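You operate a simulated robot arm through the tools that you are given. There is no shell and no other tool. Be economical: measure what you need, move in short steps, check, and stop when the job is done.

You run a simulated robot arm. Do the job below in one go: nothing can be reset, and whatever is moved stays where it is left.

JOB
Sponge up the spill, then soak the tall pads printed with most and fewest grams in the rack caddy.
Fine: sponge back; most grams in the middle seat, fewest in the outer one.

It is judged by the outcome, as a careful person would: the job done as asked, and still so three seconds after it is handed in. It fails if anything else is knocked over, pushed out of place, dropped, spilled or broken.

ROBOT AND FRAMES
A 7-joint arm with a two-finger parallel gripper on a trunk, on a base that drives. Base frame: it is fixed to the floor where the robot stands at the start and does not move with it; the origin is under the middle of the robot, x ahead of it, y to its left, z up; the surface under the hand at the start is at about z = 86. Readings come in cm, degrees, newtons and seconds.
With the tool pointing down near the work surface it reaches from about 42 to 90 cm from the robot's upright axis, wherever it stands. Its first joint turns from -115.0 to 115.0 degrees. Places, roughly: middle rack seat [60, -60, 90]; outer rack seat [40, -60, 90]; soda spill [50, -10, 90]. Payload 3.91 kg.
The TCP is the grasp point between the finger pads, 3 cm short of the fingertips. In the tool frame z runs along the fingers and y along their closing line. The gripper opens to 11 cm. The fingers are 2 cm wide and 1 cm thick; the gripper's body (4.8 by 11.2 cm) begins 5.5 cm behind the TCP.
Orientation is that of the tool frame in the base frame, as a unit quaternion [w, x, y, z]. With the fingers straight down and closing along the base's y, the tool's x points along the base's -x, its y along +y and its z along -z.

CONTROLS
- The arm moves only by the tool arm_command. Its argument "commands" is a list that holds one entry, the list of rows, each a list of 6 numbers: the shift along the tool's x, y, z in cm, then the turn, a rotation vector about the tool's x, y, z in degrees. In form: [[[tx, ty, tz, wx, wy, wz], ...]]. A call has 1 to 10 rows; each row shifts and turns the commanded pose from where the row before left it, along the tool's axes as they then stand. "fingers" is the gripper command, from -1 (fully open) to 1 (shut), values between in proportion, set as the call begins (left out, the last holds). Each row takes 0.2 s and may step no farther than 5 cm and 8.6 degrees from the row before; otherwise, or with a gripper value out of range, the whole call is refused. Where a pose cannot be reached the arm comes as near as it can. A force on the tool above 40 N (or 10 N above the force at the start of the call, whichever is more), or a blocked arm, ends the call early, and 0.2 s more pass. The fingers move at their own pace (about 15.3 cm/s each) and stop on an object; they squeeze with about 28 N. The grip force told is the motor's: it shows also when the fingers shut on nothing. Time passes only in rows, and 0.2 s behind the last, so rows that do not move let the fingers close. The reply holds the time, the measured pose of the TCP, the force on the tool along the base axes, the opening and the grip force, in the units named above and with some noise, with the torque about the TCP (base axes, N m) and any sound that the robot's microphone picked up.
- Cameras (640 x 400 px; columns grow to the right, rows downward): "scene" is now at [22.47, 16.09, 119.78]; the picture's right is [-0.54, -0.84, 0.00], its down [-0.41, 0.27, -0.87] and it looks along [0.73, -0.47, -0.49] (base axes); focal length 214 px, centre (320, 200). "wrist" rides on the gripper at [7.2, 1.7, -10.3] in the tool frame; the picture's right is [-0.23, 0.97, 0.00], its down [-0.76, -0.18, -0.62] and it looks along [-0.61, -0.14, 0.78] (tool axes); focal length 222 px, centre (320, 200). There is no depth. A picture from a camera that has moved, and an enlarged one, comes with that camera's place and axes in the base frame and with its lens. The place of the scene camera against the robot may be out by one fixed shift of up to 1.2 cm in any direction.
- capture(camera): a new picture of that camera. It takes no simulated time.
- slide_trunk(by): slides the trunk up (or, below 0, down) by that many cm; the arm and the scene camera ride with it, the base frame stays. It gives what a move gives, with no picture.
- roll_base(legs): drives the robot by 1 to 6 legs, each [ahead, left, turn to the left] in cm, cm and degrees, along the robot's own axes; the way and the turn of a leg run together, so that a leg with both is an arc; at most 150 cm and 180 degrees a leg. The arm and the cameras ride along, it lands a little off, and it stops where it bumps. It gives what a move gives.
- pan_tilt(pan, tilt): turns the head with the scene camera to pan (to the left, within 80 degrees either way) and tilt (down, from -29 to 69), counted from straight ahead of the robot. It gives what a move gives.
- zoom(camera, box): a new picture of the part [left, top, right, bottom] of that camera's present view, enlarged. It takes no simulated time.
- close_job(): hands the job in; it is judged then, once.

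Go step by step. Nothing tells you exact positions but the pictures and the camera data: compare them with the known pose of the tool, close in by small moves and look again before you grip or let go. The budget is 120 turns and 82 pictures, counting those below and the enlarged ones. Unless the task says otherwise, let go and move clear before handing in, and close with one line.

The tools are called by a JSON object that holds its "fn" and its "kwargs". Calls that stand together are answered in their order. arm_command: Moves the arm, as the interface text tells. Its arguments: {"type":"object","properties":{"commands":{"type":"array","items":{"type":"array","items":{"type":"array","items":{"type":"number"}}}},"fingers":{"type":"number"}},"required":["commands"]} The other tools are called the same way: slide_trunk (by) slides the trunk up or down; roll_base (legs) drives the base; pan_tilt (pan, tilt) turns the head that bears the scene camera; capture (camera) takes a picture; zoom (camera, box) takes an enlarged picture of a part of a camera's view; close_job () hands the job in.

At the start:

```text
time: 0.0
eef_pos: [55.4, 4.47, 112.61]
orientation: [0.0, 0.0, 1.0, 0.0]
wrist_force: [-0.2, 0.4, 0.2]
torque: [-0.02, 0.01, 0.01]
opening: 11.03
gripper_force: 0.1
trunk travel left (down, up): [-52.5, 46.5]
robot x, y, heading: [0.14, -0.44, 0.0]
head pan, tilt: [-32.8, 29.4]
```

scene: 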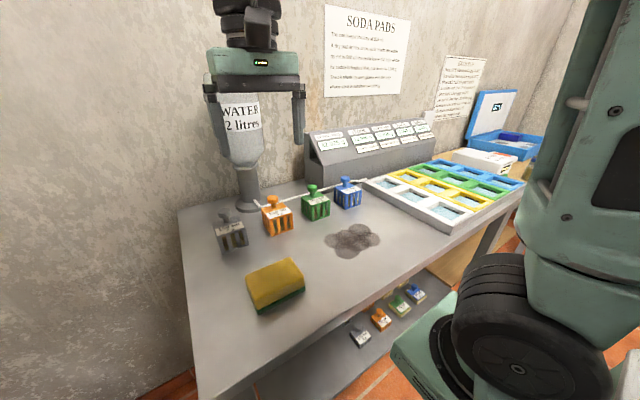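
wrist: 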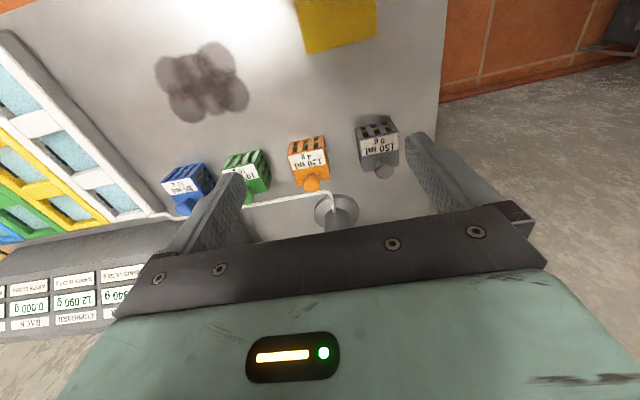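

I see a bench with four tall pads, a sponge, a spill, a rack with coloured rows, and notices on the wall. I'll read the notices and the labels first.

{"fn": "zoom", "kwargs": {"camera": "scene", "box": [315, 0, 415, 100]}}

{"fn": "zoom", "kwargs": {"camera": "scene", "box": [425, 50, 495, 120]}}

{"fn": "zoom", "kwargs": {"camera": "scene", "box": [200, 160, 380, 280]}}

{"fn": "zoom", "kwargs": {"camera": "wrist", "box": [150, 110, 410, 220]}}

{"fn": "zoom", "kwargs": {"camera": "scene", "box": [360, 100, 550, 235]}}

{"fn": "zoom", "kwargs": {"camera": "scene", "box": [300, 110, 440, 190]}}

```text
4.00 times, centred on (365, 50) of scene
camera zoom: at [22.47, 16.09, 119.78], right [-0.54, -0.84, 0.0], down [-0.41, 0.27, -0.87], along [0.73, -0.47, -0.49], focal length 858 px, centre (140, 800)
```

zoom: 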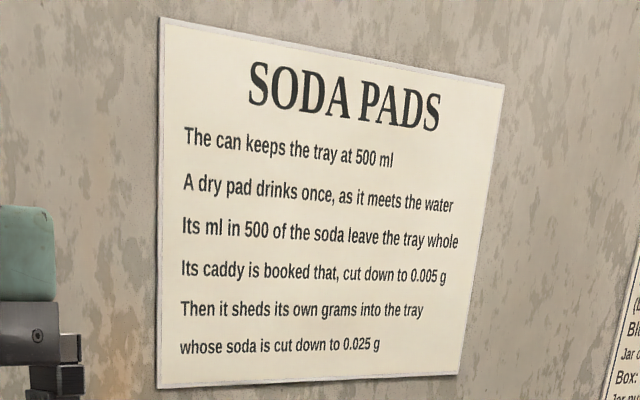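

```text
5.71 times, centred on (460, 85) of scene
camera zoom: at [22.47, 16.09, 119.78], right [-0.54, -0.84, 0.0], down [-0.41, 0.27, -0.87], along [0.73, -0.47, -0.49], focal length 1226 px, centre (-480, 857)
```

zoom: 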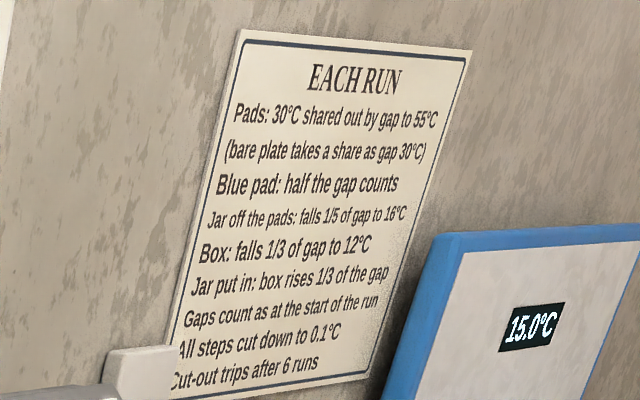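

```text
3.33 times, centred on (290, 220) of scene
camera zoom: at [22.47, 16.09, 119.78], right [-0.54, -0.84, 0.0], down [-0.41, 0.27, -0.87], along [0.73, -0.47, -0.49], focal length 715 px, centre (420, 133)
```

zoom: 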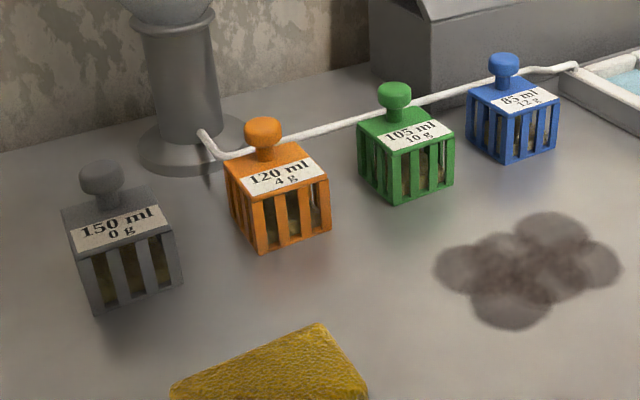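

```text
2.46 times, centred on (280, 165) of wrist
camera zoom: at [48.04, 6.02, 123.09], right [0.23, 0.97, 0.0], down [0.76, -0.18, 0.62], along [0.61, -0.14, -0.78], focal length 547 px, centre (418, 286)
```

zoom: 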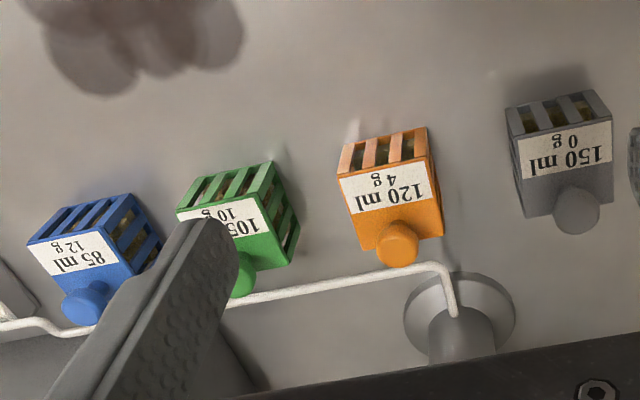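

```text
2.96 times, centred on (455, 168) of scene
camera zoom: at [22.47, 16.09, 119.78], right [-0.54, -0.84, 0.0], down [-0.41, 0.27, -0.87], along [0.73, -0.47, -0.49], focal length 636 px, centre (-80, 296)
```

zoom: 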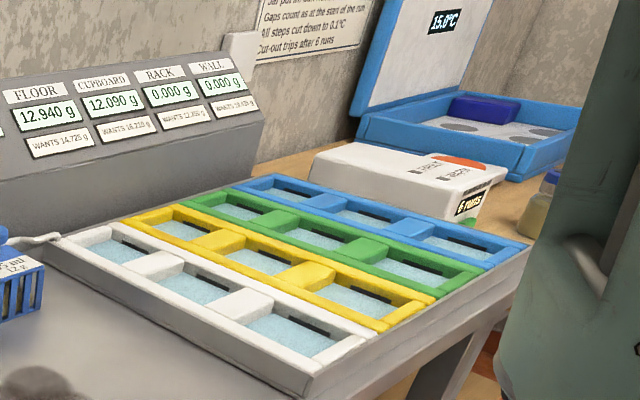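

```text
4.57 times, centred on (370, 150) of scene
camera zoom: at [22.47, 16.09, 119.78], right [-0.54, -0.84, 0.0], down [-0.41, 0.27, -0.87], along [0.73, -0.47, -0.49], focal length 980 px, centre (91, 429)
```

zoom: 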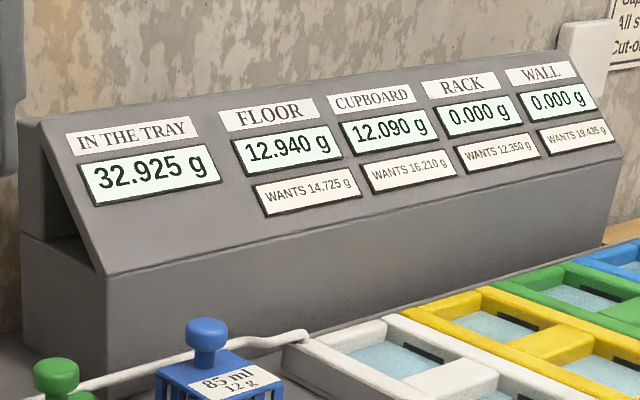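

The bench pads read 150 ml/0 g, 120/4, 105/10 and 85/12, and the rack wants 12.350 g. I now look closer at the lower shelf pads, and at the caddies from another head angle.

{"fn": "zoom", "kwargs": {"camera": "scene", "box": [340, 270, 440, 360]}}

{"fn": "pan_tilt", "kwargs": {"pan": -62, "tilt": 38}}

{"fn": "capture", "kwargs": {"camera": "scene"}}

```text
4.44 times, centred on (390, 315) of scene
camera zoom: at [22.47, 16.09, 119.78], right [-0.54, -0.84, 0.0], down [-0.41, 0.27, -0.87], along [0.73, -0.47, -0.49], focal length 953 px, centre (9, -311)
```

zoom: 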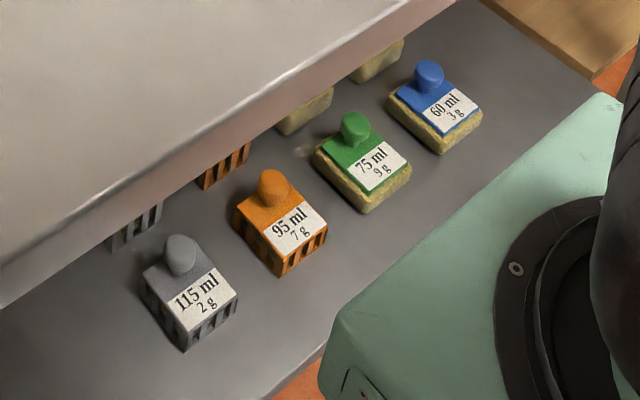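

```text
time: 0.9
eef_pos: [55.39, 4.43, 112.7]
orientation: [0.0, 0.0, 1.0, -0.001]
wrist_force: [-0.2, 0.6, 0.3]
torque: [0.01, -0.01, -0.03]
opening: 11.0
gripper_force: 0.2
trunk travel left (down, up): [-52.5, 46.5]
robot x, y, heading: [-0.04, 0.33, 0.2]
head pan, tilt: [-62.0, 38.0]
```

```text
72 pictures are left
camera scene: at [18.9, 13.38, 118.45], right [-0.88, -0.47, 0.0], down [-0.29, 0.54, -0.79], along [0.37, -0.7, -0.62], focal length 214 px, centre (320, 200)
```

scene: 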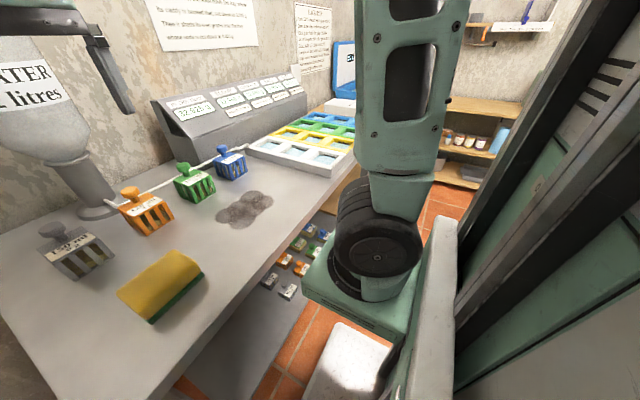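

The shelf holds more pads, in two rows. I'll zoom in on them, and on the other things nearby.

{"fn": "zoom", "kwargs": {"camera": "scene", "box": [250, 220, 340, 305]}}

{"fn": "zoom", "kwargs": {"camera": "scene", "box": [240, 90, 360, 190]}}

{"fn": "zoom", "kwargs": {"camera": "scene", "box": [20, 130, 280, 290]}}

```text
4.71 times, centred on (295, 262) of scene
camera zoom: at [18.9, 13.38, 118.45], right [-0.88, -0.47, 0.0], down [-0.29, 0.54, -0.79], along [0.37, -0.7, -0.62], focal length 1009 px, centre (438, -94)
```

zoom: 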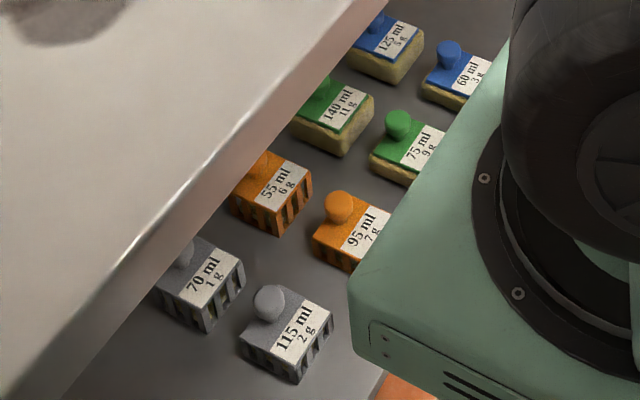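

```text
4.00 times, centred on (300, 140) of scene
camera zoom: at [18.9, 13.38, 118.45], right [-0.88, -0.47, 0.0], down [-0.29, 0.54, -0.79], along [0.37, -0.7, -0.62], focal length 858 px, centre (400, 440)
```

zoom: 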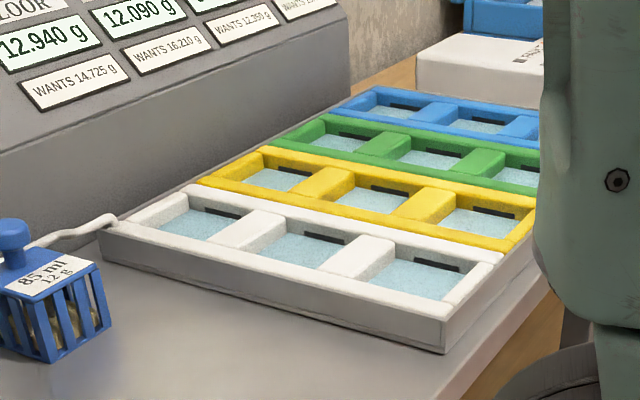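

```text
2.46 times, centred on (150, 210) of scene
camera zoom: at [18.9, 13.38, 118.45], right [-0.88, -0.47, 0.0], down [-0.29, 0.54, -0.79], along [0.37, -0.7, -0.62], focal length 528 px, centre (738, 175)
```

zoom: 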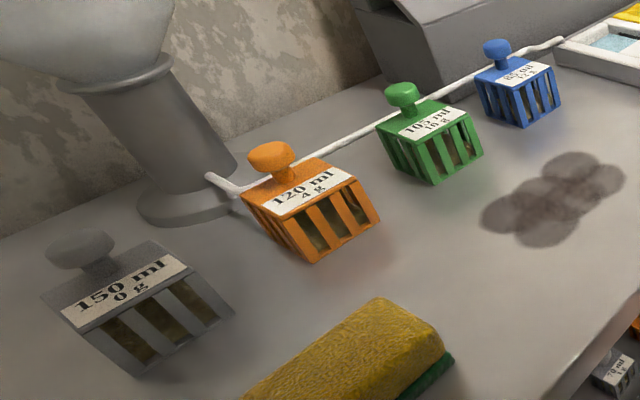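

Tall pads stand on the bench: blue is most (12 g) and gray is fewest (0 g). The order of soaking changes what gets booked, so I'll read the rack's wanted value sharply.

{"fn": "pan_tilt", "kwargs": {"pan": -40, "tilt": 29}}

{"fn": "zoom", "kwargs": {"camera": "scene", "box": [310, 110, 400, 166]}}

```text
time: 1.8
eef_pos: [55.44, 4.49, 112.62]
orientation: [0.0, 0.0, 1.0, 0.0]
wrist_force: [-0.1, 0.0, 0.5]
torque: [0.02, -0.01, 0.02]
opening: 11.0
gripper_force: 0.1
trunk travel left (down, up): [-52.5, 46.5]
robot x, y, heading: [-0.08, -0.06, -0.1]
head pan, tilt: [-40.0, 29.0]
```

```text
7.11 times, centred on (355, 138) of scene
camera zoom: at [21.8, 15.15, 119.84], right [-0.64, -0.77, 0.0], down [-0.37, 0.31, -0.87], along [0.67, -0.56, -0.49], focal length 1525 px, centre (71, 641)
```

zoom: 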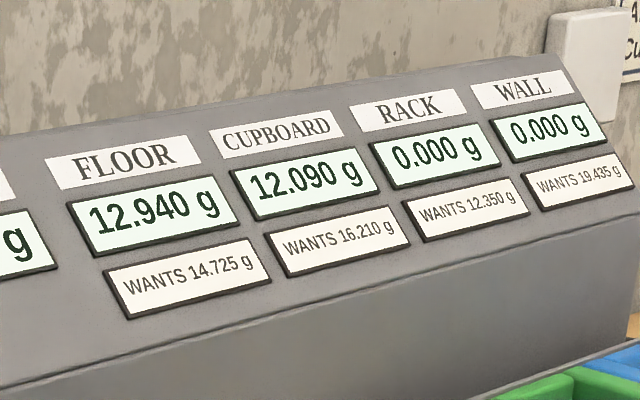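

The rack shows 12.350 g wanted; the job itself names the pads (blue 85 ml/12 g, gray 150 ml/0 g), so I follow it. I estimate the pads at x≈66.5 with y≈11, 0.5, -10 and -21, and the sponge near (46, 10). Now I'll move the hand over the sponge to see it from the wrist camera.

{"fn": "arm_command", "kwargs": {"commands": [[[3.1, 1.5, 0, 0, 0, 0], [3.1, 1.5, 0, 0, 0, 0], [3.1, 1.5, 0, 0, 0, 0], [0, 0, 0, 0, 0, 0]]]}}

{"fn": "capture", "kwargs": {"camera": "wrist"}}

{"fn": "pan_tilt", "kwargs": {"pan": -15, "tilt": 40}}

{"fn": "capture", "kwargs": {"camera": "scene"}}

```text
time: 2.8
eef_pos: [46.12, 9.19, 112.82]
orientation: [0.0, 0.0, 1.0, 0.0]
wrist_force: [0.6, -0.2, 0.2]
torque: [0.03, 0.01, 0.04]
opening: 11.01
gripper_force: 0.0
trunk travel left (down, up): [-52.5, 46.5]
robot x, y, heading: [0.09, 0.02, -0.0]
head pan, tilt: [-40.0, 29.0]
```

```text
67 pictures are left
camera wrist: at [38.74, 10.7, 123.25], right [0.23, 0.97, 0.0], down [0.76, -0.18, 0.62], along [0.61, -0.14, -0.78], focal length 222 px, centre (320, 200)
```

wrist: 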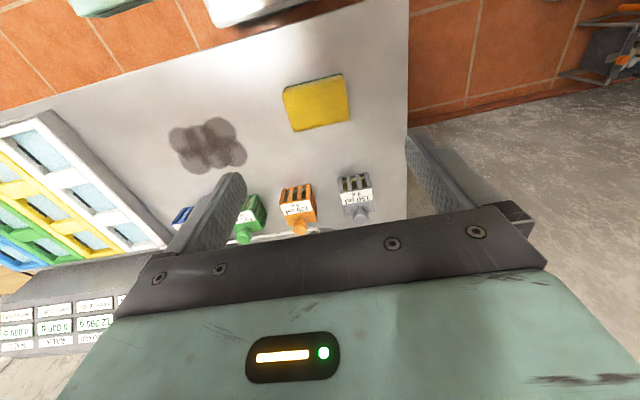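

```text
time: 3.7
eef_pos: [46.16, 9.15, 112.75]
orientation: [0.0, 0.0, 1.0, 0.0]
wrist_force: [0.0, -0.9, -1.0]
torque: [0.03, -0.02, 0.02]
opening: 10.97
gripper_force: 0.0
trunk travel left (down, up): [-52.5, 46.5]
robot x, y, heading: [-0.26, -0.06, 0.2]
head pan, tilt: [-15.0, 40.0]
```

```text
66 pictures are left
camera scene: at [23.05, 18.79, 118.16], right [-0.26, -0.97, 0.0], down [-0.62, 0.17, -0.77], along [0.74, -0.2, -0.64], focal length 214 px, centre (320, 200)
```

scene: 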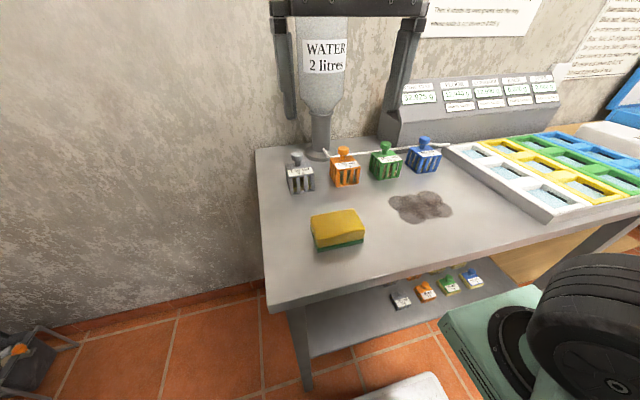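

The sponge's top is about 6×8 cm, centred near (47.5, 8.3) and roughly square to the base. I'll zoom in for precise corners and height.

{"fn": "zoom", "kwargs": {"camera": "wrist", "box": [150, 60, 390, 210]}}

{"fn": "zoom", "kwargs": {"camera": "scene", "box": [270, 130, 470, 260]}}

```text
2.67 times, centred on (270, 135) of wrist
camera zoom: at [38.77, 10.69, 123.26], right [0.23, 0.97, 0.0], down [0.76, -0.18, 0.62], along [0.61, -0.14, -0.78], focal length 592 px, centre (453, 373)
```

zoom: 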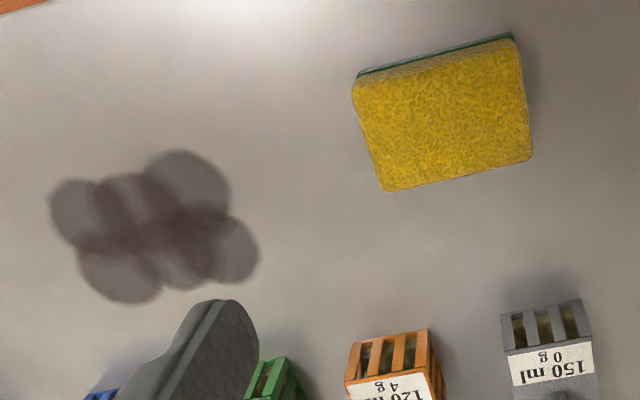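

```text
3.08 times, centred on (370, 195) of scene
camera zoom: at [23.05, 18.79, 118.16], right [-0.26, -0.97, 0.0], down [-0.62, 0.17, -0.77], along [0.74, -0.2, -0.64], focal length 660 px, centre (166, 215)
```

zoom: 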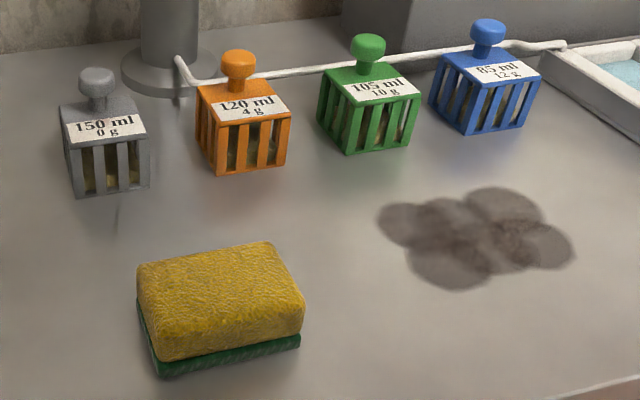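

The sponge spans about x 45.4–50.8 and y 4–12.5, with its top near z 90. I'll centre over it, go down partway, and look again.

{"fn": "arm_command", "kwargs": {"commands": [[[-1.9, -0.9, 4, 0, 0, 0], [0, 0, 4, 0, 0, 0], [0, 0, 4, 0, 0, 0], [0, 0, 3, 0, 0, 0], [0, 0, 0, 0, 0, 0]]], "fingers": -1}}

{"fn": "capture", "kwargs": {"camera": "wrist"}}

{"fn": "zoom", "kwargs": {"camera": "scene", "box": [240, 130, 440, 260]}}

```text
time: 4.9
eef_pos: [47.95, 8.11, 97.58]
orientation: [0.0, 0.0, 1.0, 0.0]
wrist_force: [-0.7, 0.5, -0.3]
torque: [-0.01, -0.03, 0.03]
opening: 11.01
gripper_force: 0.0
trunk travel left (down, up): [-52.5, 46.5]
robot x, y, heading: [-0.19, 0.28, 0.1]
head pan, tilt: [-15.0, 40.0]
```

```text
63 pictures are left
camera wrist: at [40.67, 9.71, 108.0], right [0.23, 0.97, 0.0], down [0.76, -0.18, 0.62], along [0.61, -0.14, -0.78], focal length 222 px, centre (320, 200)
```

wrist: 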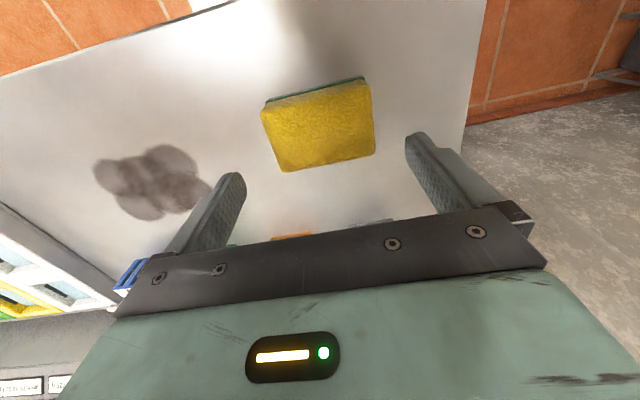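

```text
3.08 times, centred on (340, 195) of scene
camera zoom: at [23.05, 18.8, 118.15], right [-0.26, -0.97, 0.0], down [-0.62, 0.17, -0.77], along [0.74, -0.2, -0.64], focal length 660 px, centre (258, 215)
```

zoom: 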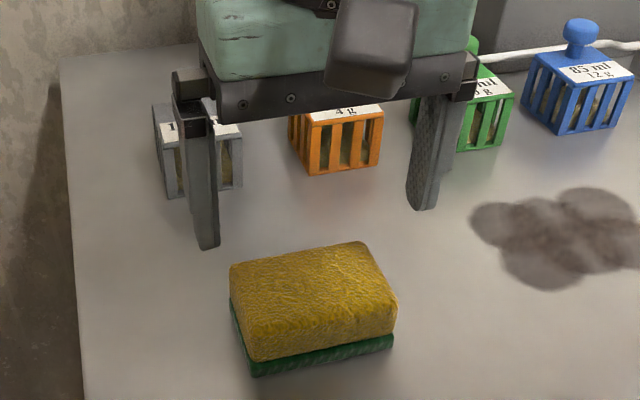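

The sponge's centre is confirmed at about (47.8, 8.3), with fingers clear on both sides. I'll descend to z≈90 and grip.

{"fn": "arm_command", "kwargs": {"commands": [[[0.1, 0.2, 4, 0, 0, 0], [0, 0, 3.5, 0, 0, 0], [0, 0, 0, 0, 0, 0]]]}}

{"fn": "arm_command", "kwargs": {"commands": [[[0, 0, 0, 0, 0, 0], [0, 0, 0, 0, 0, 0], [0, 0, 0, 0, 0, 0], [0, 0, 0, 0, 0, 0]]], "fingers": 1}}

{"fn": "capture", "kwargs": {"camera": "wrist"}}

```text
time: 5.7
eef_pos: [47.76, 8.39, 89.98]
orientation: [0.0, -0.001, 1.0, 0.0]
wrist_force: [-0.2, -0.2, -0.2]
torque: [0.02, 0.01, -0.01]
opening: 10.99
gripper_force: 0.1
trunk travel left (down, up): [-52.5, 46.5]
robot x, y, heading: [-0.39, -0.09, -0.4]
head pan, tilt: [-15.0, 40.0]
```

```text
time: 6.7
eef_pos: [47.78, 8.28, 90.18]
orientation: [0.001, 0.0, 1.0, 0.0]
wrist_force: [-0.8, 0.3, -0.4]
torque: [0.0, -0.03, 0.02]
opening: 8.92
gripper_force: 28.1
trunk travel left (down, up): [-52.5, 46.5]
robot x, y, heading: [-0.17, -0.68, 0.2]
head pan, tilt: [-15.0, 40.0]
```

```text
61 pictures are left
camera wrist: at [40.43, 9.91, 100.45], right [0.23, 0.97, 0.0], down [0.76, -0.18, 0.62], along [0.61, -0.14, -0.78], focal length 222 px, centre (320, 200)
```

wrist: 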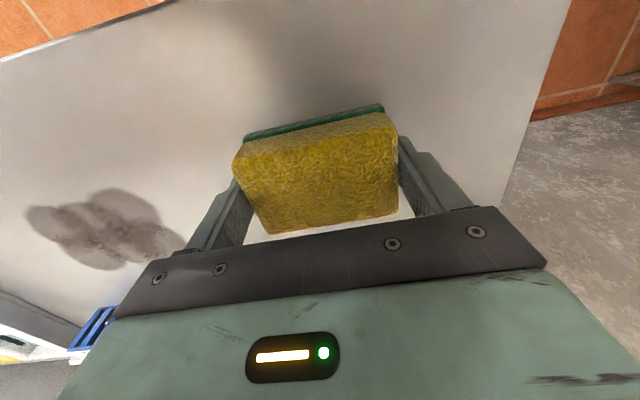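

The sponge is held (opening 8.9). The spill spans about x 46.5–56 and y -19 to -6.5. I'll lift, carry the sponge over its near part, and lower it to the bench.

{"fn": "arm_command", "kwargs": {"commands": [[[0, 0, -4, 0, 0, 0], [0, -4, 0, 0, 0, 0], [0, -4, 0, 0, 0, 0], [0, -4, 0, 0, 0, 0], [0, -4, 0, 0, 0, 0], [0, 0, 0, 0, 0, 0]]]}}

{"fn": "capture", "kwargs": {"camera": "wrist"}}

{"fn": "arm_command", "kwargs": {"commands": [[[0, 0, 3, 0, 0, 0], [0, 0, 0.9, 0, 0, 0], [0, 0, 0.2, 0, 0, 0], [0, 0, 0.2, 0, 0, 0], [0, 0, 0, 0, 0, 0]]]}}

```text
time: 8.1
eef_pos: [47.92, -7.58, 93.89]
orientation: [0.0, 0.0, 1.0, 0.0]
wrist_force: [-0.1, -0.8, -0.7]
torque: [0.02, -0.01, -0.04]
opening: 8.93
gripper_force: 27.7
trunk travel left (down, up): [-52.5, 46.5]
robot x, y, heading: [-0.11, 0.08, -0.1]
head pan, tilt: [-15.0, 40.0]
```

```text
60 pictures are left
camera wrist: at [40.59, -6.14, 104.44], right [0.23, 0.97, 0.0], down [0.76, -0.18, 0.62], along [0.61, -0.14, -0.78], focal length 222 px, centre (320, 200)
```

wrist: 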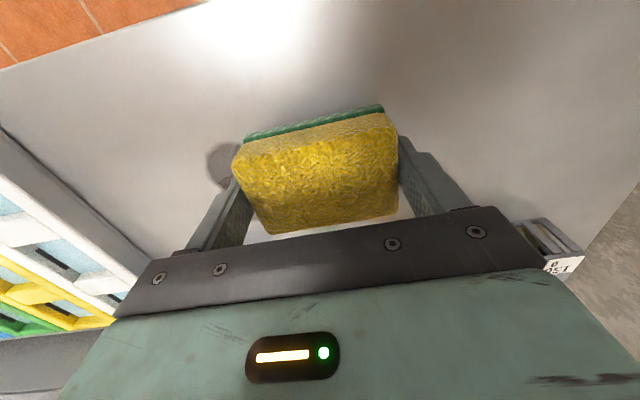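

```text
time: 9.3
eef_pos: [47.96, -7.65, 90.01]
orientation: [0.002, 0.0, 1.0, 0.0]
wrist_force: [-2.0, -1.6, 26.8]
torque: [-0.14, 0.32, -0.01]
opening: 8.92
gripper_force: 27.4
trunk travel left (down, up): [-52.5, 46.5]
robot x, y, heading: [0.04, -0.06, 0.3]
head pan, tilt: [-15.0, 40.0]
```

Contact made at about 27 N; I ease off a touch and wipe in a raster over the spill.

{"fn": "arm_command", "kwargs": {"commands": [[[0, 0, -0.15, 0, 0, 0], [0, -2.5, 0, 0, 0, 0], [0, -2.5, 0, 0, 0, 0], [0, -2.5, 0, 0, 0, 0], [0, -2.5, 0, 0, 0, 0], [-3.2, 0, 0, 0, 0, 0], [0, 2.5, 0, 0, 0, 0], [0, 2.5, 0, 0, 0, 0], [0, 2.5, 0, 0, 0, 0], [0, 2.5, 0, 0, 0, 0]]]}}

{"fn": "arm_command", "kwargs": {"commands": [[[-3.2, 0, 0, 0, 0, 0], [0, -2.5, 0, 0, 0, 0], [0, -2.5, 0, 0, 0, 0], [0, -2.5, 0, 0, 0, 0], [0, -2.5, 0, 0, 0, 0], [3, 1.5, 0, 0, 0, 0], [3, 1.5, 0, 0, 0, 0], [0, 4, 0, 0, 0, 0], [0, 0, -4, 0, 0, 0], [0, 4, 0, 0, 0, 0]]]}}

{"fn": "capture", "kwargs": {"camera": "scene"}}

```text
time: 11.5
eef_pos: [50.97, -7.65, 89.99]
orientation: [-0.001, -0.001, 1.0, 0.001]
wrist_force: [-0.3, -0.1, -0.3]
torque: [0.0, -0.02, -0.01]
opening: 8.93
gripper_force: 28.0
trunk travel left (down, up): [-52.5, 46.5]
robot x, y, heading: [-0.06, 0.18, 0.1]
head pan, tilt: [-15.0, 40.0]
```

```text
time: 13.7
eef_pos: [48.21, -6.57, 94.05]
orientation: [0.0, 0.0, 1.0, 0.0]
wrist_force: [0.8, -0.2, 0.5]
torque: [0.03, 0.03, 0.03]
opening: 8.93
gripper_force: 27.5
trunk travel left (down, up): [-52.5, 46.5]
robot x, y, heading: [-0.06, 0.14, -0.3]
head pan, tilt: [-15.0, 40.0]
```

```text
59 pictures are left
camera scene: at [23.06, 18.78, 118.15], right [-0.26, -0.97, 0.0], down [-0.62, 0.17, -0.77], along [0.74, -0.2, -0.64], focal length 214 px, centre (320, 200)
```

scene: 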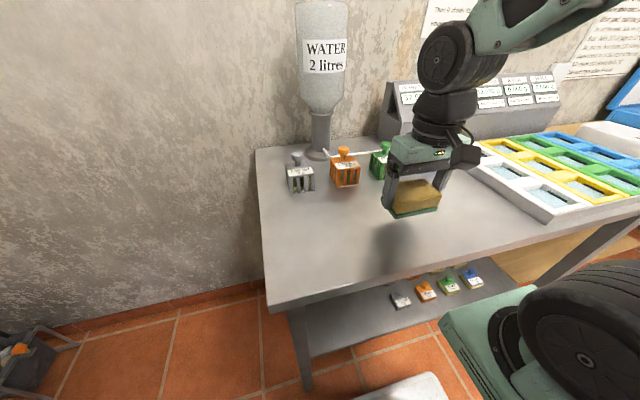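

The spill looks gone. I'll carry the sponge back to where it lay.

{"fn": "arm_command", "kwargs": {"commands": [[[0.2, 4.95, 0, 0, 0, 0], [0.2, 4.95, 0, 0, 0, 0], [0, 4.95, 0, 0, 0, 0], [0, 0, 0, 0, 0, 0]]]}}

{"fn": "capture", "kwargs": {"camera": "scene"}}

{"fn": "arm_command", "kwargs": {"commands": [[[0, 0, 3, 0, 0, 0], [0, 0, 0.8, 0, 0, 0], [0, 0, 0, 0, 0, 0]]]}}

```text
time: 14.7
eef_pos: [47.86, 8.34, 93.99]
orientation: [-0.001, -0.001, 1.0, -0.001]
wrist_force: [0.7, -0.6, -1.0]
torque: [-0.01, 0.01, 0.04]
opening: 8.93
gripper_force: 28.4
trunk travel left (down, up): [-52.5, 46.5]
robot x, y, heading: [0.16, 0.09, 0.1]
head pan, tilt: [-15.0, 40.0]
```

```text
58 pictures are left
camera scene: at [23.05, 18.79, 118.15], right [-0.26, -0.97, 0.0], down [-0.62, 0.17, -0.77], along [0.74, -0.2, -0.64], focal length 214 px, centre (320, 200)
```

scene: 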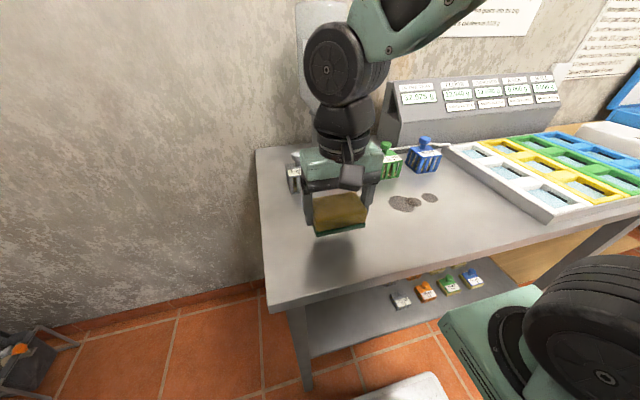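

```text
time: 15.5
eef_pos: [47.82, 8.24, 90.02]
orientation: [0.0, 0.0, 1.0, 0.0]
wrist_force: [-0.2, -0.1, -0.3]
torque: [0.04, 0.0, -0.01]
opening: 8.92
gripper_force: 28.0
trunk travel left (down, up): [-52.5, 46.5]
robot x, y, heading: [0.17, -0.07, -0.1]
head pan, tilt: [-15.0, 40.0]
```

Some of the spill remains, because contact was lost partway. I'll locate the rest and wipe again.

{"fn": "zoom", "kwargs": {"camera": "scene", "box": [350, 160, 470, 240]}}

```text
5.00 times, centred on (410, 200) of scene
camera zoom: at [23.06, 18.8, 118.15], right [-0.26, -0.97, 0.0], down [-0.62, 0.17, -0.77], along [0.74, -0.2, -0.64], focal length 1072 px, centre (-130, 200)
```

zoom: 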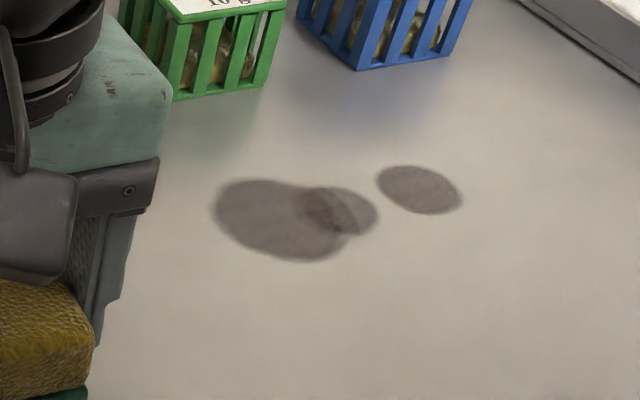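

Remaining blobs are near (54, -9), (54, -12) and (54, -17). I'll go back with firmer contact.

{"fn": "arm_command", "kwargs": {"commands": [[[0, 0, -3.5, 0, 0, 0], [-1.5, -4, 0, 0, 0, 0], [-1.5, -4, 0, 0, 0, 0], [-1.5, -4, 0, 0, 0, 0], [-1.5, -4, 0, 0, 0, 0], [0, 0, 3.2, 0, 0, 0], [0, 0, 0.3, 0, 0, 0], [0, 0, 0.15, 0, 0, 0], [0, 0, 0, 0, 0, 0]]]}}

```text
time: 17.5
eef_pos: [53.81, -7.95, 90.14]
orientation: [0.0, 0.0, 1.0, -0.001]
wrist_force: [0.5, -0.3, -0.1]
torque: [0.0, -0.02, 0.01]
opening: 8.93
gripper_force: 27.7
trunk travel left (down, up): [-52.5, 46.5]
robot x, y, heading: [0.29, -0.13, 0.0]
head pan, tilt: [-15.0, 40.0]
```

{"fn": "arm_command", "kwargs": {"commands": [[[0, 0, 0.15, 0, 0, 0], [0, 0, 0.15, 0, 0, 0], [0, 0, 0, 0, 0, 0]]]}}

```text
time: 18.3
eef_pos: [53.79, -7.87, 89.76]
orientation: [0.002, 0.0, 1.0, 0.0]
wrist_force: [-6.9, 2.4, 36.1]
torque: [0.16, 0.39, 0.01]
opening: 8.97
gripper_force: 27.6
trunk travel left (down, up): [-52.5, 46.5]
robot x, y, heading: [-0.17, -0.04, 0.3]
head pan, tilt: [-15.0, 40.0]
```

{"fn": "arm_command", "kwargs": {"commands": [[[0, 0, -0.08, 0, 0, 0], [0, -2, 0, 0, 0, 0], [0, -2, 0, 0, 0, 0], [0, -2, 0, 0, 0, 0], [0, -2, 0, 0, 0, 0], [0, -2, 0, 0, 0, 0], [0, 0, 0, 0, 0, 0]]]}}

{"fn": "arm_command", "kwargs": {"commands": [[[-1, 2, 0.03, 0, 0, 0], [0, 2, 0.03, 0, 0, 0], [0, 2, 0.03, 0, 0, 0], [0, 2, 0, 0, 0, 0], [0, 2, 0, 0, 0, 0], [0, 0, 0, 0, 0, 0]]]}}

{"fn": "arm_command", "kwargs": {"commands": [[[2, -2, 0.03, 0, 0, 0], [0, -2, 0.03, 0, 0, 0], [0, -2, 0.03, 0, 0, 0], [0, -2, 0, 0, 0, 0], [0, -2, 0, 0, 0, 0], [0, 0, -4, 0, 0, 0], [2, 4, 0, 0, 0, 0], [2, 4, 0, 0, 0, 0], [1, 4, 0, 0, 0, 0], [0, 4, 0, 0, 0, 0]]]}}

{"fn": "zoom", "kwargs": {"camera": "scene", "box": [310, 140, 490, 260]}}

```text
time: 19.9
eef_pos: [53.76, -17.81, 89.92]
orientation: [0.0, 0.0, 1.0, 0.0]
wrist_force: [-0.1, 13.8, 31.9]
torque: [0.66, -0.21, 0.08]
opening: 8.96
gripper_force: 27.9
trunk travel left (down, up): [-52.5, 46.5]
robot x, y, heading: [-0.19, -0.13, 0.1]
head pan, tilt: [-15.0, 40.0]
```

```text
time: 21.3
eef_pos: [54.95, -7.99, 89.78]
orientation: [0.0, 0.001, 1.0, 0.0]
wrist_force: [-1.3, -8.4, 21.8]
torque: [-0.5, -0.35, -0.13]
opening: 8.96
gripper_force: 28.2
trunk travel left (down, up): [-52.5, 46.5]
robot x, y, heading: [-0.07, -0.21, 0.1]
head pan, tilt: [-15.0, 40.0]
```

```text
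time: 23.5
eef_pos: [47.46, -1.9, 93.62]
orientation: [0.0, 0.001, 1.0, -0.001]
wrist_force: [0.8, 0.6, -1.4]
torque: [0.01, 0.02, 0.03]
opening: 8.96
gripper_force: 28.2
trunk travel left (down, up): [-52.5, 46.5]
robot x, y, heading: [0.23, 0.1, -0.3]
head pan, tilt: [-15.0, 40.0]
```

```text
3.33 times, centred on (400, 200) of scene
camera zoom: at [23.06, 18.77, 118.16], right [-0.26, -0.97, 0.0], down [-0.62, 0.17, -0.77], along [0.74, -0.2, -0.64], focal length 715 px, centre (53, 200)
```

zoom: 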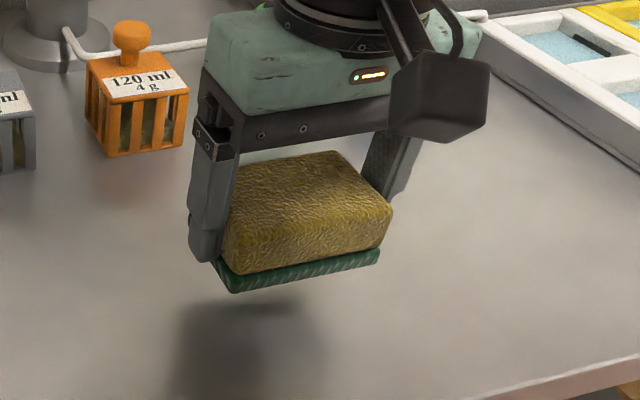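

{"fn": "arm_command", "kwargs": {"commands": [[[-0.3, 3.4, 0, 0, 0, 0], [0, 3.4, 0, 0, 0, 0], [0, 3.4, 0, 0, 0, 0], [0, 0, 0, 0, 0, 0]]]}}

{"fn": "zoom", "kwargs": {"camera": "scene", "box": [310, 140, 490, 260]}}

```text
time: 24.5
eef_pos: [48.12, 8.28, 93.6]
orientation: [-0.001, 0.001, 1.0, 0.0]
wrist_force: [0.9, 0.6, 0.3]
torque: [0.06, 0.02, 0.0]
opening: 8.97
gripper_force: 27.9
trunk travel left (down, up): [-52.5, 46.5]
robot x, y, heading: [0.19, -0.07, -0.1]
head pan, tilt: [-15.0, 40.0]
```

```text
3.33 times, centred on (400, 200) of scene
camera zoom: at [23.06, 18.8, 118.15], right [-0.26, -0.97, 0.0], down [-0.62, 0.17, -0.77], along [0.74, -0.2, -0.64], focal length 715 px, centre (53, 200)
```

zoom: 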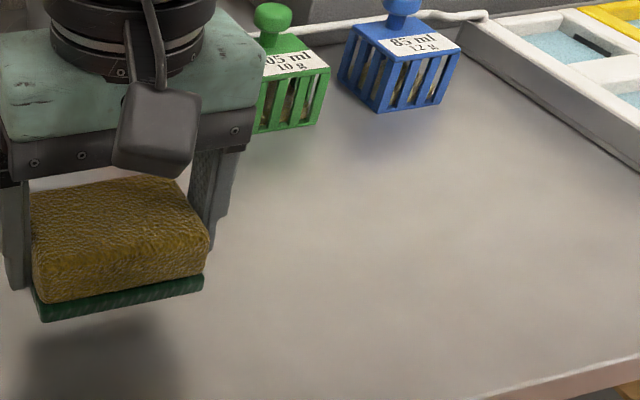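

The spill is gone. I'll lower the sponge home until it touches.

{"fn": "arm_command", "kwargs": {"commands": [[[0.25, 0, 3.0, 0, 0, 0], [0, 0, 0.5, 0, 0, 0], [0, 0, 0.15, 0, 0, 0], [0, 0, 0, 0, 0, 0]]]}}

```text
time: 25.5
eef_pos: [47.87, 8.11, 89.97]
orientation: [0.0, 0.0, 1.0, -0.001]
wrist_force: [-0.6, -1.4, -0.3]
torque: [0.04, -0.03, 0.0]
opening: 8.95
gripper_force: 27.9
trunk travel left (down, up): [-52.5, 46.5]
robot x, y, heading: [0.15, 0.0, -0.1]
head pan, tilt: [-15.0, 40.0]
```

{"fn": "arm_command", "kwargs": {"commands": [[[0, 0.1, 0.1, 0, 0, 0], [0, 0, 0, 0, 0, 0]]]}}

{"fn": "arm_command", "kwargs": {"commands": [[[0, 0, 0, 0, 0, 0], [0, 0, 0, 0, 0, 0], [0, 0, -4, 0, 0, 0], [0, 0, -4, 0, 0, 0], [0, 0, -4, 0, 0, 0], [0, 0, -4, 0, 0, 0], [0, 0, -4, 0, 0, 0], [0, 0, 0, 0, 0, 0]]], "fingers": -1}}

{"fn": "capture", "kwargs": {"camera": "wrist"}}

{"fn": "capture", "kwargs": {"camera": "scene"}}

```text
time: 26.1
eef_pos: [48.0, 8.35, 89.8]
orientation: [0.0, 0.001, 1.0, 0.0]
wrist_force: [0.4, -0.1, -0.1]
torque: [0.0, -0.02, -0.02]
opening: 8.93
gripper_force: 28.3
trunk travel left (down, up): [-52.5, 46.5]
robot x, y, heading: [0.13, -0.25, -0.1]
head pan, tilt: [-15.0, 40.0]
```

```text
time: 27.9
eef_pos: [47.79, 8.23, 109.9]
orientation: [0.0, -0.001, 1.0, 0.0]
wrist_force: [-0.2, 0.0, -0.4]
torque: [0.0, -0.01, 0.0]
opening: 11.01
gripper_force: 0.0
trunk travel left (down, up): [-52.5, 46.5]
robot x, y, heading: [-0.03, -0.23, 0.0]
head pan, tilt: [-15.0, 40.0]
```

```text
54 pictures are left
camera wrist: at [40.48, 9.84, 120.34], right [0.23, 0.97, 0.0], down [0.76, -0.18, 0.62], along [0.61, -0.14, -0.78], focal length 222 px, centre (320, 200)
```

wrist: 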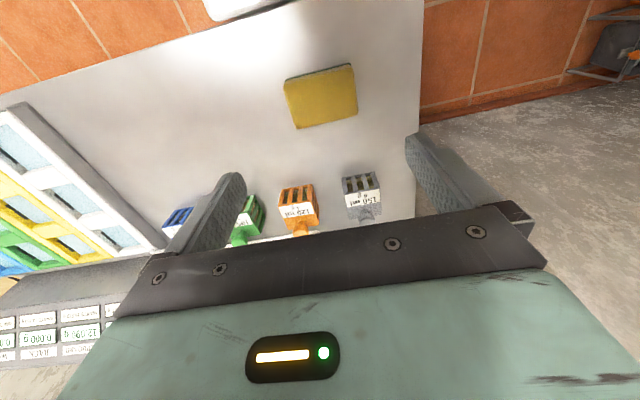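

```text
53 pictures are left
camera scene: at [23.06, 18.8, 118.15], right [-0.26, -0.97, 0.0], down [-0.62, 0.17, -0.77], along [0.74, -0.2, -0.64], focal length 214 px, centre (320, 200)
```

scene: 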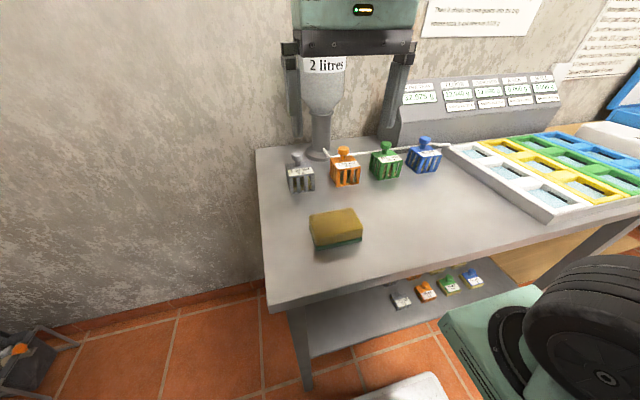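

The sponge is back home and the bench is clean. Next I move towards the blue pad for a close look.

{"fn": "arm_command", "kwargs": {"commands": [[[0, -4.7, 0, 0, 0, 0], [0, -4.7, 0, 0, 0, 0], [-1, -4.7, 0, 0, 0, 0], [-2.5, -4.2, 0, 0, 0, 0], [-3, -4, 0, 0, 0, 0], [-3, -4, 0, 0, 0, 0], [-2, -2, 0, 0, 0, 0], [0, 0, 0, 0, 0, 0]]]}}

{"fn": "capture", "kwargs": {"camera": "wrist"}}

{"fn": "zoom", "kwargs": {"camera": "scene", "box": [380, 60, 580, 185]}}

```text
time: 29.7
eef_pos: [59.42, -20.05, 109.88]
orientation: [0.0, 0.001, 1.0, 0.0]
wrist_force: [0.0, 0.3, -0.7]
torque: [0.01, -0.02, 0.01]
opening: 10.98
gripper_force: 0.1
trunk travel left (down, up): [-52.5, 46.5]
robot x, y, heading: [0.29, 0.52, -0.1]
head pan, tilt: [-15.0, 40.0]
```

```text
52 pictures are left
camera wrist: at [52.08, -18.49, 120.24], right [0.23, 0.97, 0.0], down [0.76, -0.18, 0.62], along [0.61, -0.14, -0.78], focal length 222 px, centre (320, 200)
```

wrist: 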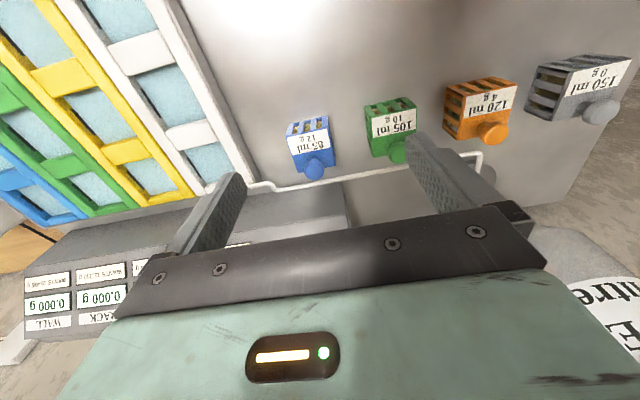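

```text
3.20 times, centred on (480, 122) of scene
camera zoom: at [23.05, 18.8, 118.15], right [-0.26, -0.97, 0.0], down [-0.62, 0.17, -0.77], along [0.74, -0.2, -0.64], focal length 686 px, centre (-192, 448)
```

zoom: 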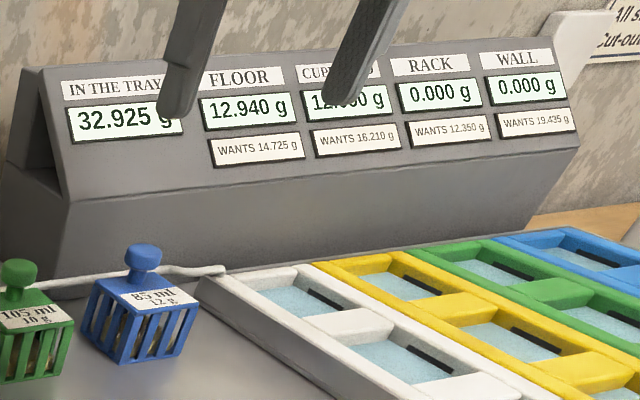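

{"fn": "zoom", "kwargs": {"camera": "wrist", "box": [260, 100, 360, 200]}}

{"fn": "zoom", "kwargs": {"camera": "wrist", "box": [0, 0, 260, 210]}}

```text
4.00 times, centred on (310, 150) of wrist
camera zoom: at [52.08, -18.49, 120.24], right [0.23, 0.97, 0.0], down [0.76, -0.18, 0.62], along [0.61, -0.14, -0.78], focal length 888 px, centre (360, 400)
```

zoom: 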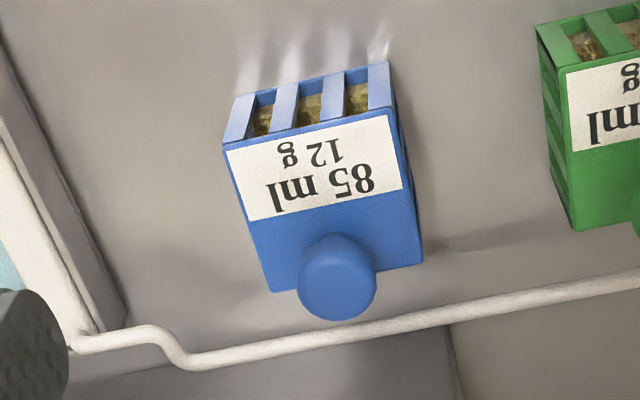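

```text
1.90 times, centred on (130, 105) of wrist
camera zoom: at [52.08, -18.49, 120.24], right [0.23, 0.97, 0.0], down [0.76, -0.18, 0.62], along [0.61, -0.14, -0.78], focal length 423 px, centre (682, 381)
```

zoom: 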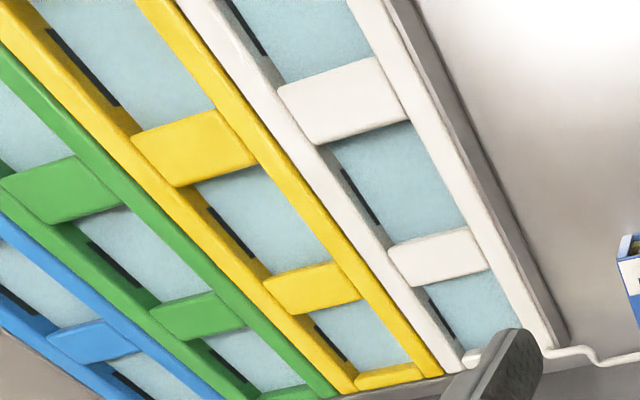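

Blue pad's cage is centred at about (66.0, -22.8), square to the base, with its top at z≈91.2 and its knob above. Green is the third caddy (y≈-61.5, seats at x≈46, 55.5, 65), which matches RACK. I'll hover over the knob with fingers partly closed.

{"fn": "arm_command", "kwargs": {"commands": [[[-3.3, -1.35, 0, 0, 0, 0], [-3.2, -1.35, 4, 0, 0, 0], [0, 0, 4, 0, 0, 0], [0, 0, 0, 0, 0, 0]]], "fingers": -0.2}}

{"fn": "capture", "kwargs": {"camera": "wrist"}}

{"fn": "zoom", "kwargs": {"camera": "scene", "box": [350, 80, 500, 180]}}

```text
refused: row 2 steps farther than a row can; nothing moved
```

```text
48 pictures are left
camera wrist: at [52.08, -18.49, 120.24], right [0.23, 0.97, 0.0], down [0.76, -0.18, 0.62], along [0.61, -0.14, -0.78], focal length 222 px, centre (320, 200)
```

wrist: 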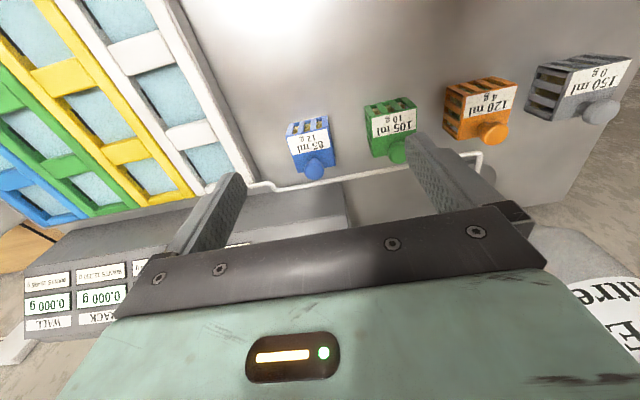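

```text
4.00 times, centred on (425, 130) of scene
camera zoom: at [23.05, 18.8, 118.15], right [-0.26, -0.97, 0.0], down [-0.62, 0.17, -0.77], along [0.74, -0.2, -0.64], focal length 858 px, centre (-100, 480)
```

zoom: 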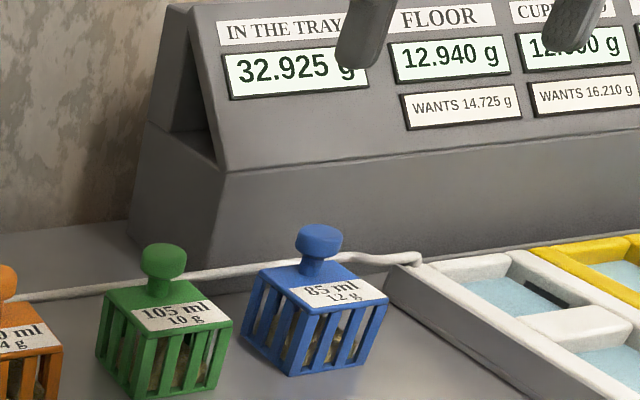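

{"fn": "arm_command", "kwargs": {"commands": [[[-3.3, -1.35, 0, 0, 0, 0], [-3.2, -1.35, 2, 0, 0, 0], [0, 0, 3.5, 0, 0, 0], [0, 0, 3, 0, 0, 0], [0, 0, 0, 0, 0, 0]]], "fingers": -0.2}}

{"fn": "capture", "kwargs": {"camera": "wrist"}}

{"fn": "zoom", "kwargs": {"camera": "scene", "box": [350, 80, 500, 180]}}

```text
time: 30.9
eef_pos: [65.74, -22.76, 101.17]
orientation: [0.0, 0.0, 1.0, 0.0]
wrist_force: [-0.7, 0.3, -0.2]
torque: [0.0, 0.02, 0.02]
opening: 6.58
gripper_force: 0.1
trunk travel left (down, up): [-52.5, 46.5]
robot x, y, heading: [-0.2, -0.06, -0.2]
head pan, tilt: [-15.0, 40.0]
```

```text
46 pictures are left
camera wrist: at [58.38, -21.21, 111.65], right [0.23, 0.97, 0.0], down [0.76, -0.18, 0.62], along [0.61, -0.14, -0.78], focal length 222 px, centre (320, 200)
```

wrist: 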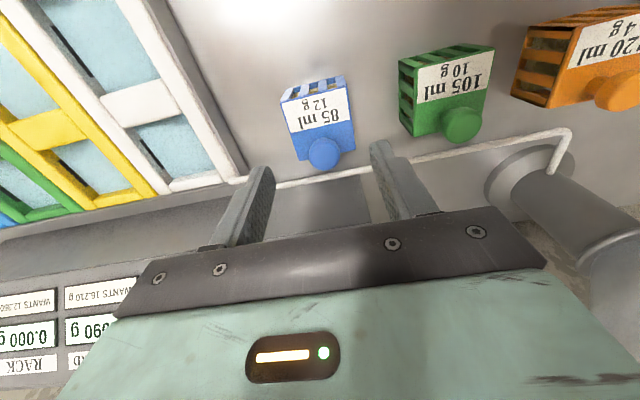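

```text
4.00 times, centred on (425, 130) of scene
camera zoom: at [23.05, 18.8, 118.15], right [-0.26, -0.97, 0.0], down [-0.62, 0.17, -0.77], along [0.74, -0.2, -0.64], focal length 858 px, centre (-100, 480)
```

zoom: 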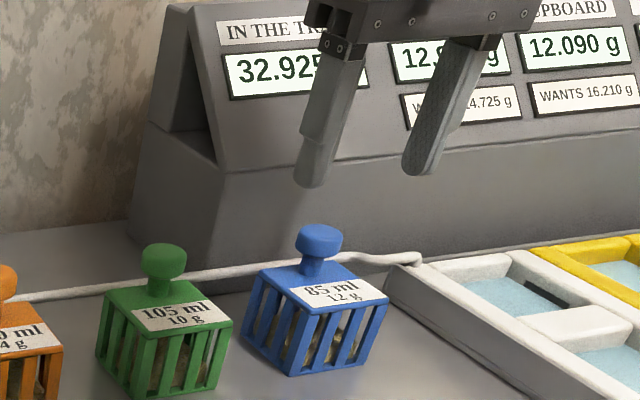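

Knob centre triangulates to about (66.4, -22.8, 94.7). I'll descend over it and close gently.

{"fn": "arm_command", "kwargs": {"commands": [[[-0.6, 0, 3, 0, 0, 0], [0, 0, 2, 0, 0, 0], [0, 0, 1, 0, 0, 0], [0, 0, 0, 0, 0, 0]]]}}

{"fn": "zoom", "kwargs": {"camera": "scene", "box": [370, 100, 490, 180]}}

{"fn": "capture", "kwargs": {"camera": "wrist"}}

```text
time: 31.9
eef_pos: [66.49, -22.61, 95.35]
orientation: [0.0, 0.0, 1.0, 0.001]
wrist_force: [0.3, 0.1, -1.0]
torque: [-0.01, 0.0, -0.03]
opening: 6.56
gripper_force: 0.2
trunk travel left (down, up): [-52.5, 46.5]
robot x, y, heading: [0.06, -0.11, 0.2]
head pan, tilt: [-15.0, 40.0]
```

```text
5.00 times, centred on (430, 140) of scene
camera zoom: at [23.06, 18.8, 118.15], right [-0.26, -0.97, 0.0], down [-0.62, 0.17, -0.77], along [0.74, -0.2, -0.64], focal length 1072 px, centre (-230, 500)
```

zoom: 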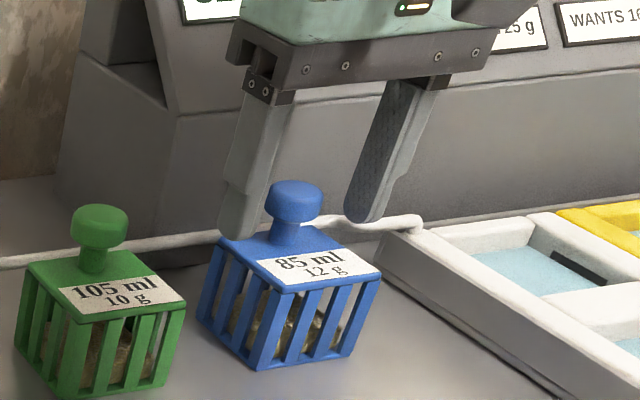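

```text
43 pictures are left
camera wrist: at [59.19, -21.06, 105.78], right [0.23, 0.97, 0.0], down [0.76, -0.18, 0.62], along [0.61, -0.14, -0.78], focal length 222 px, centre (320, 200)
```

wrist: 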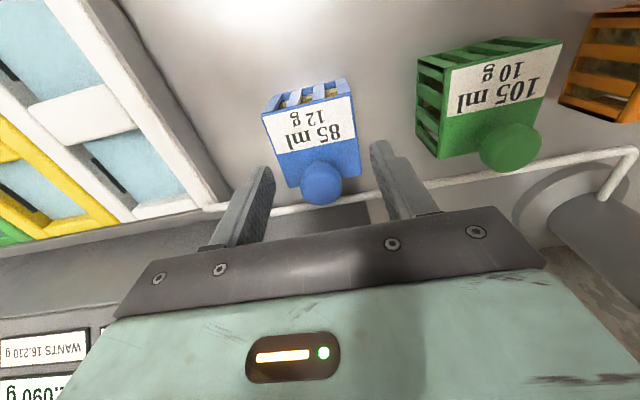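

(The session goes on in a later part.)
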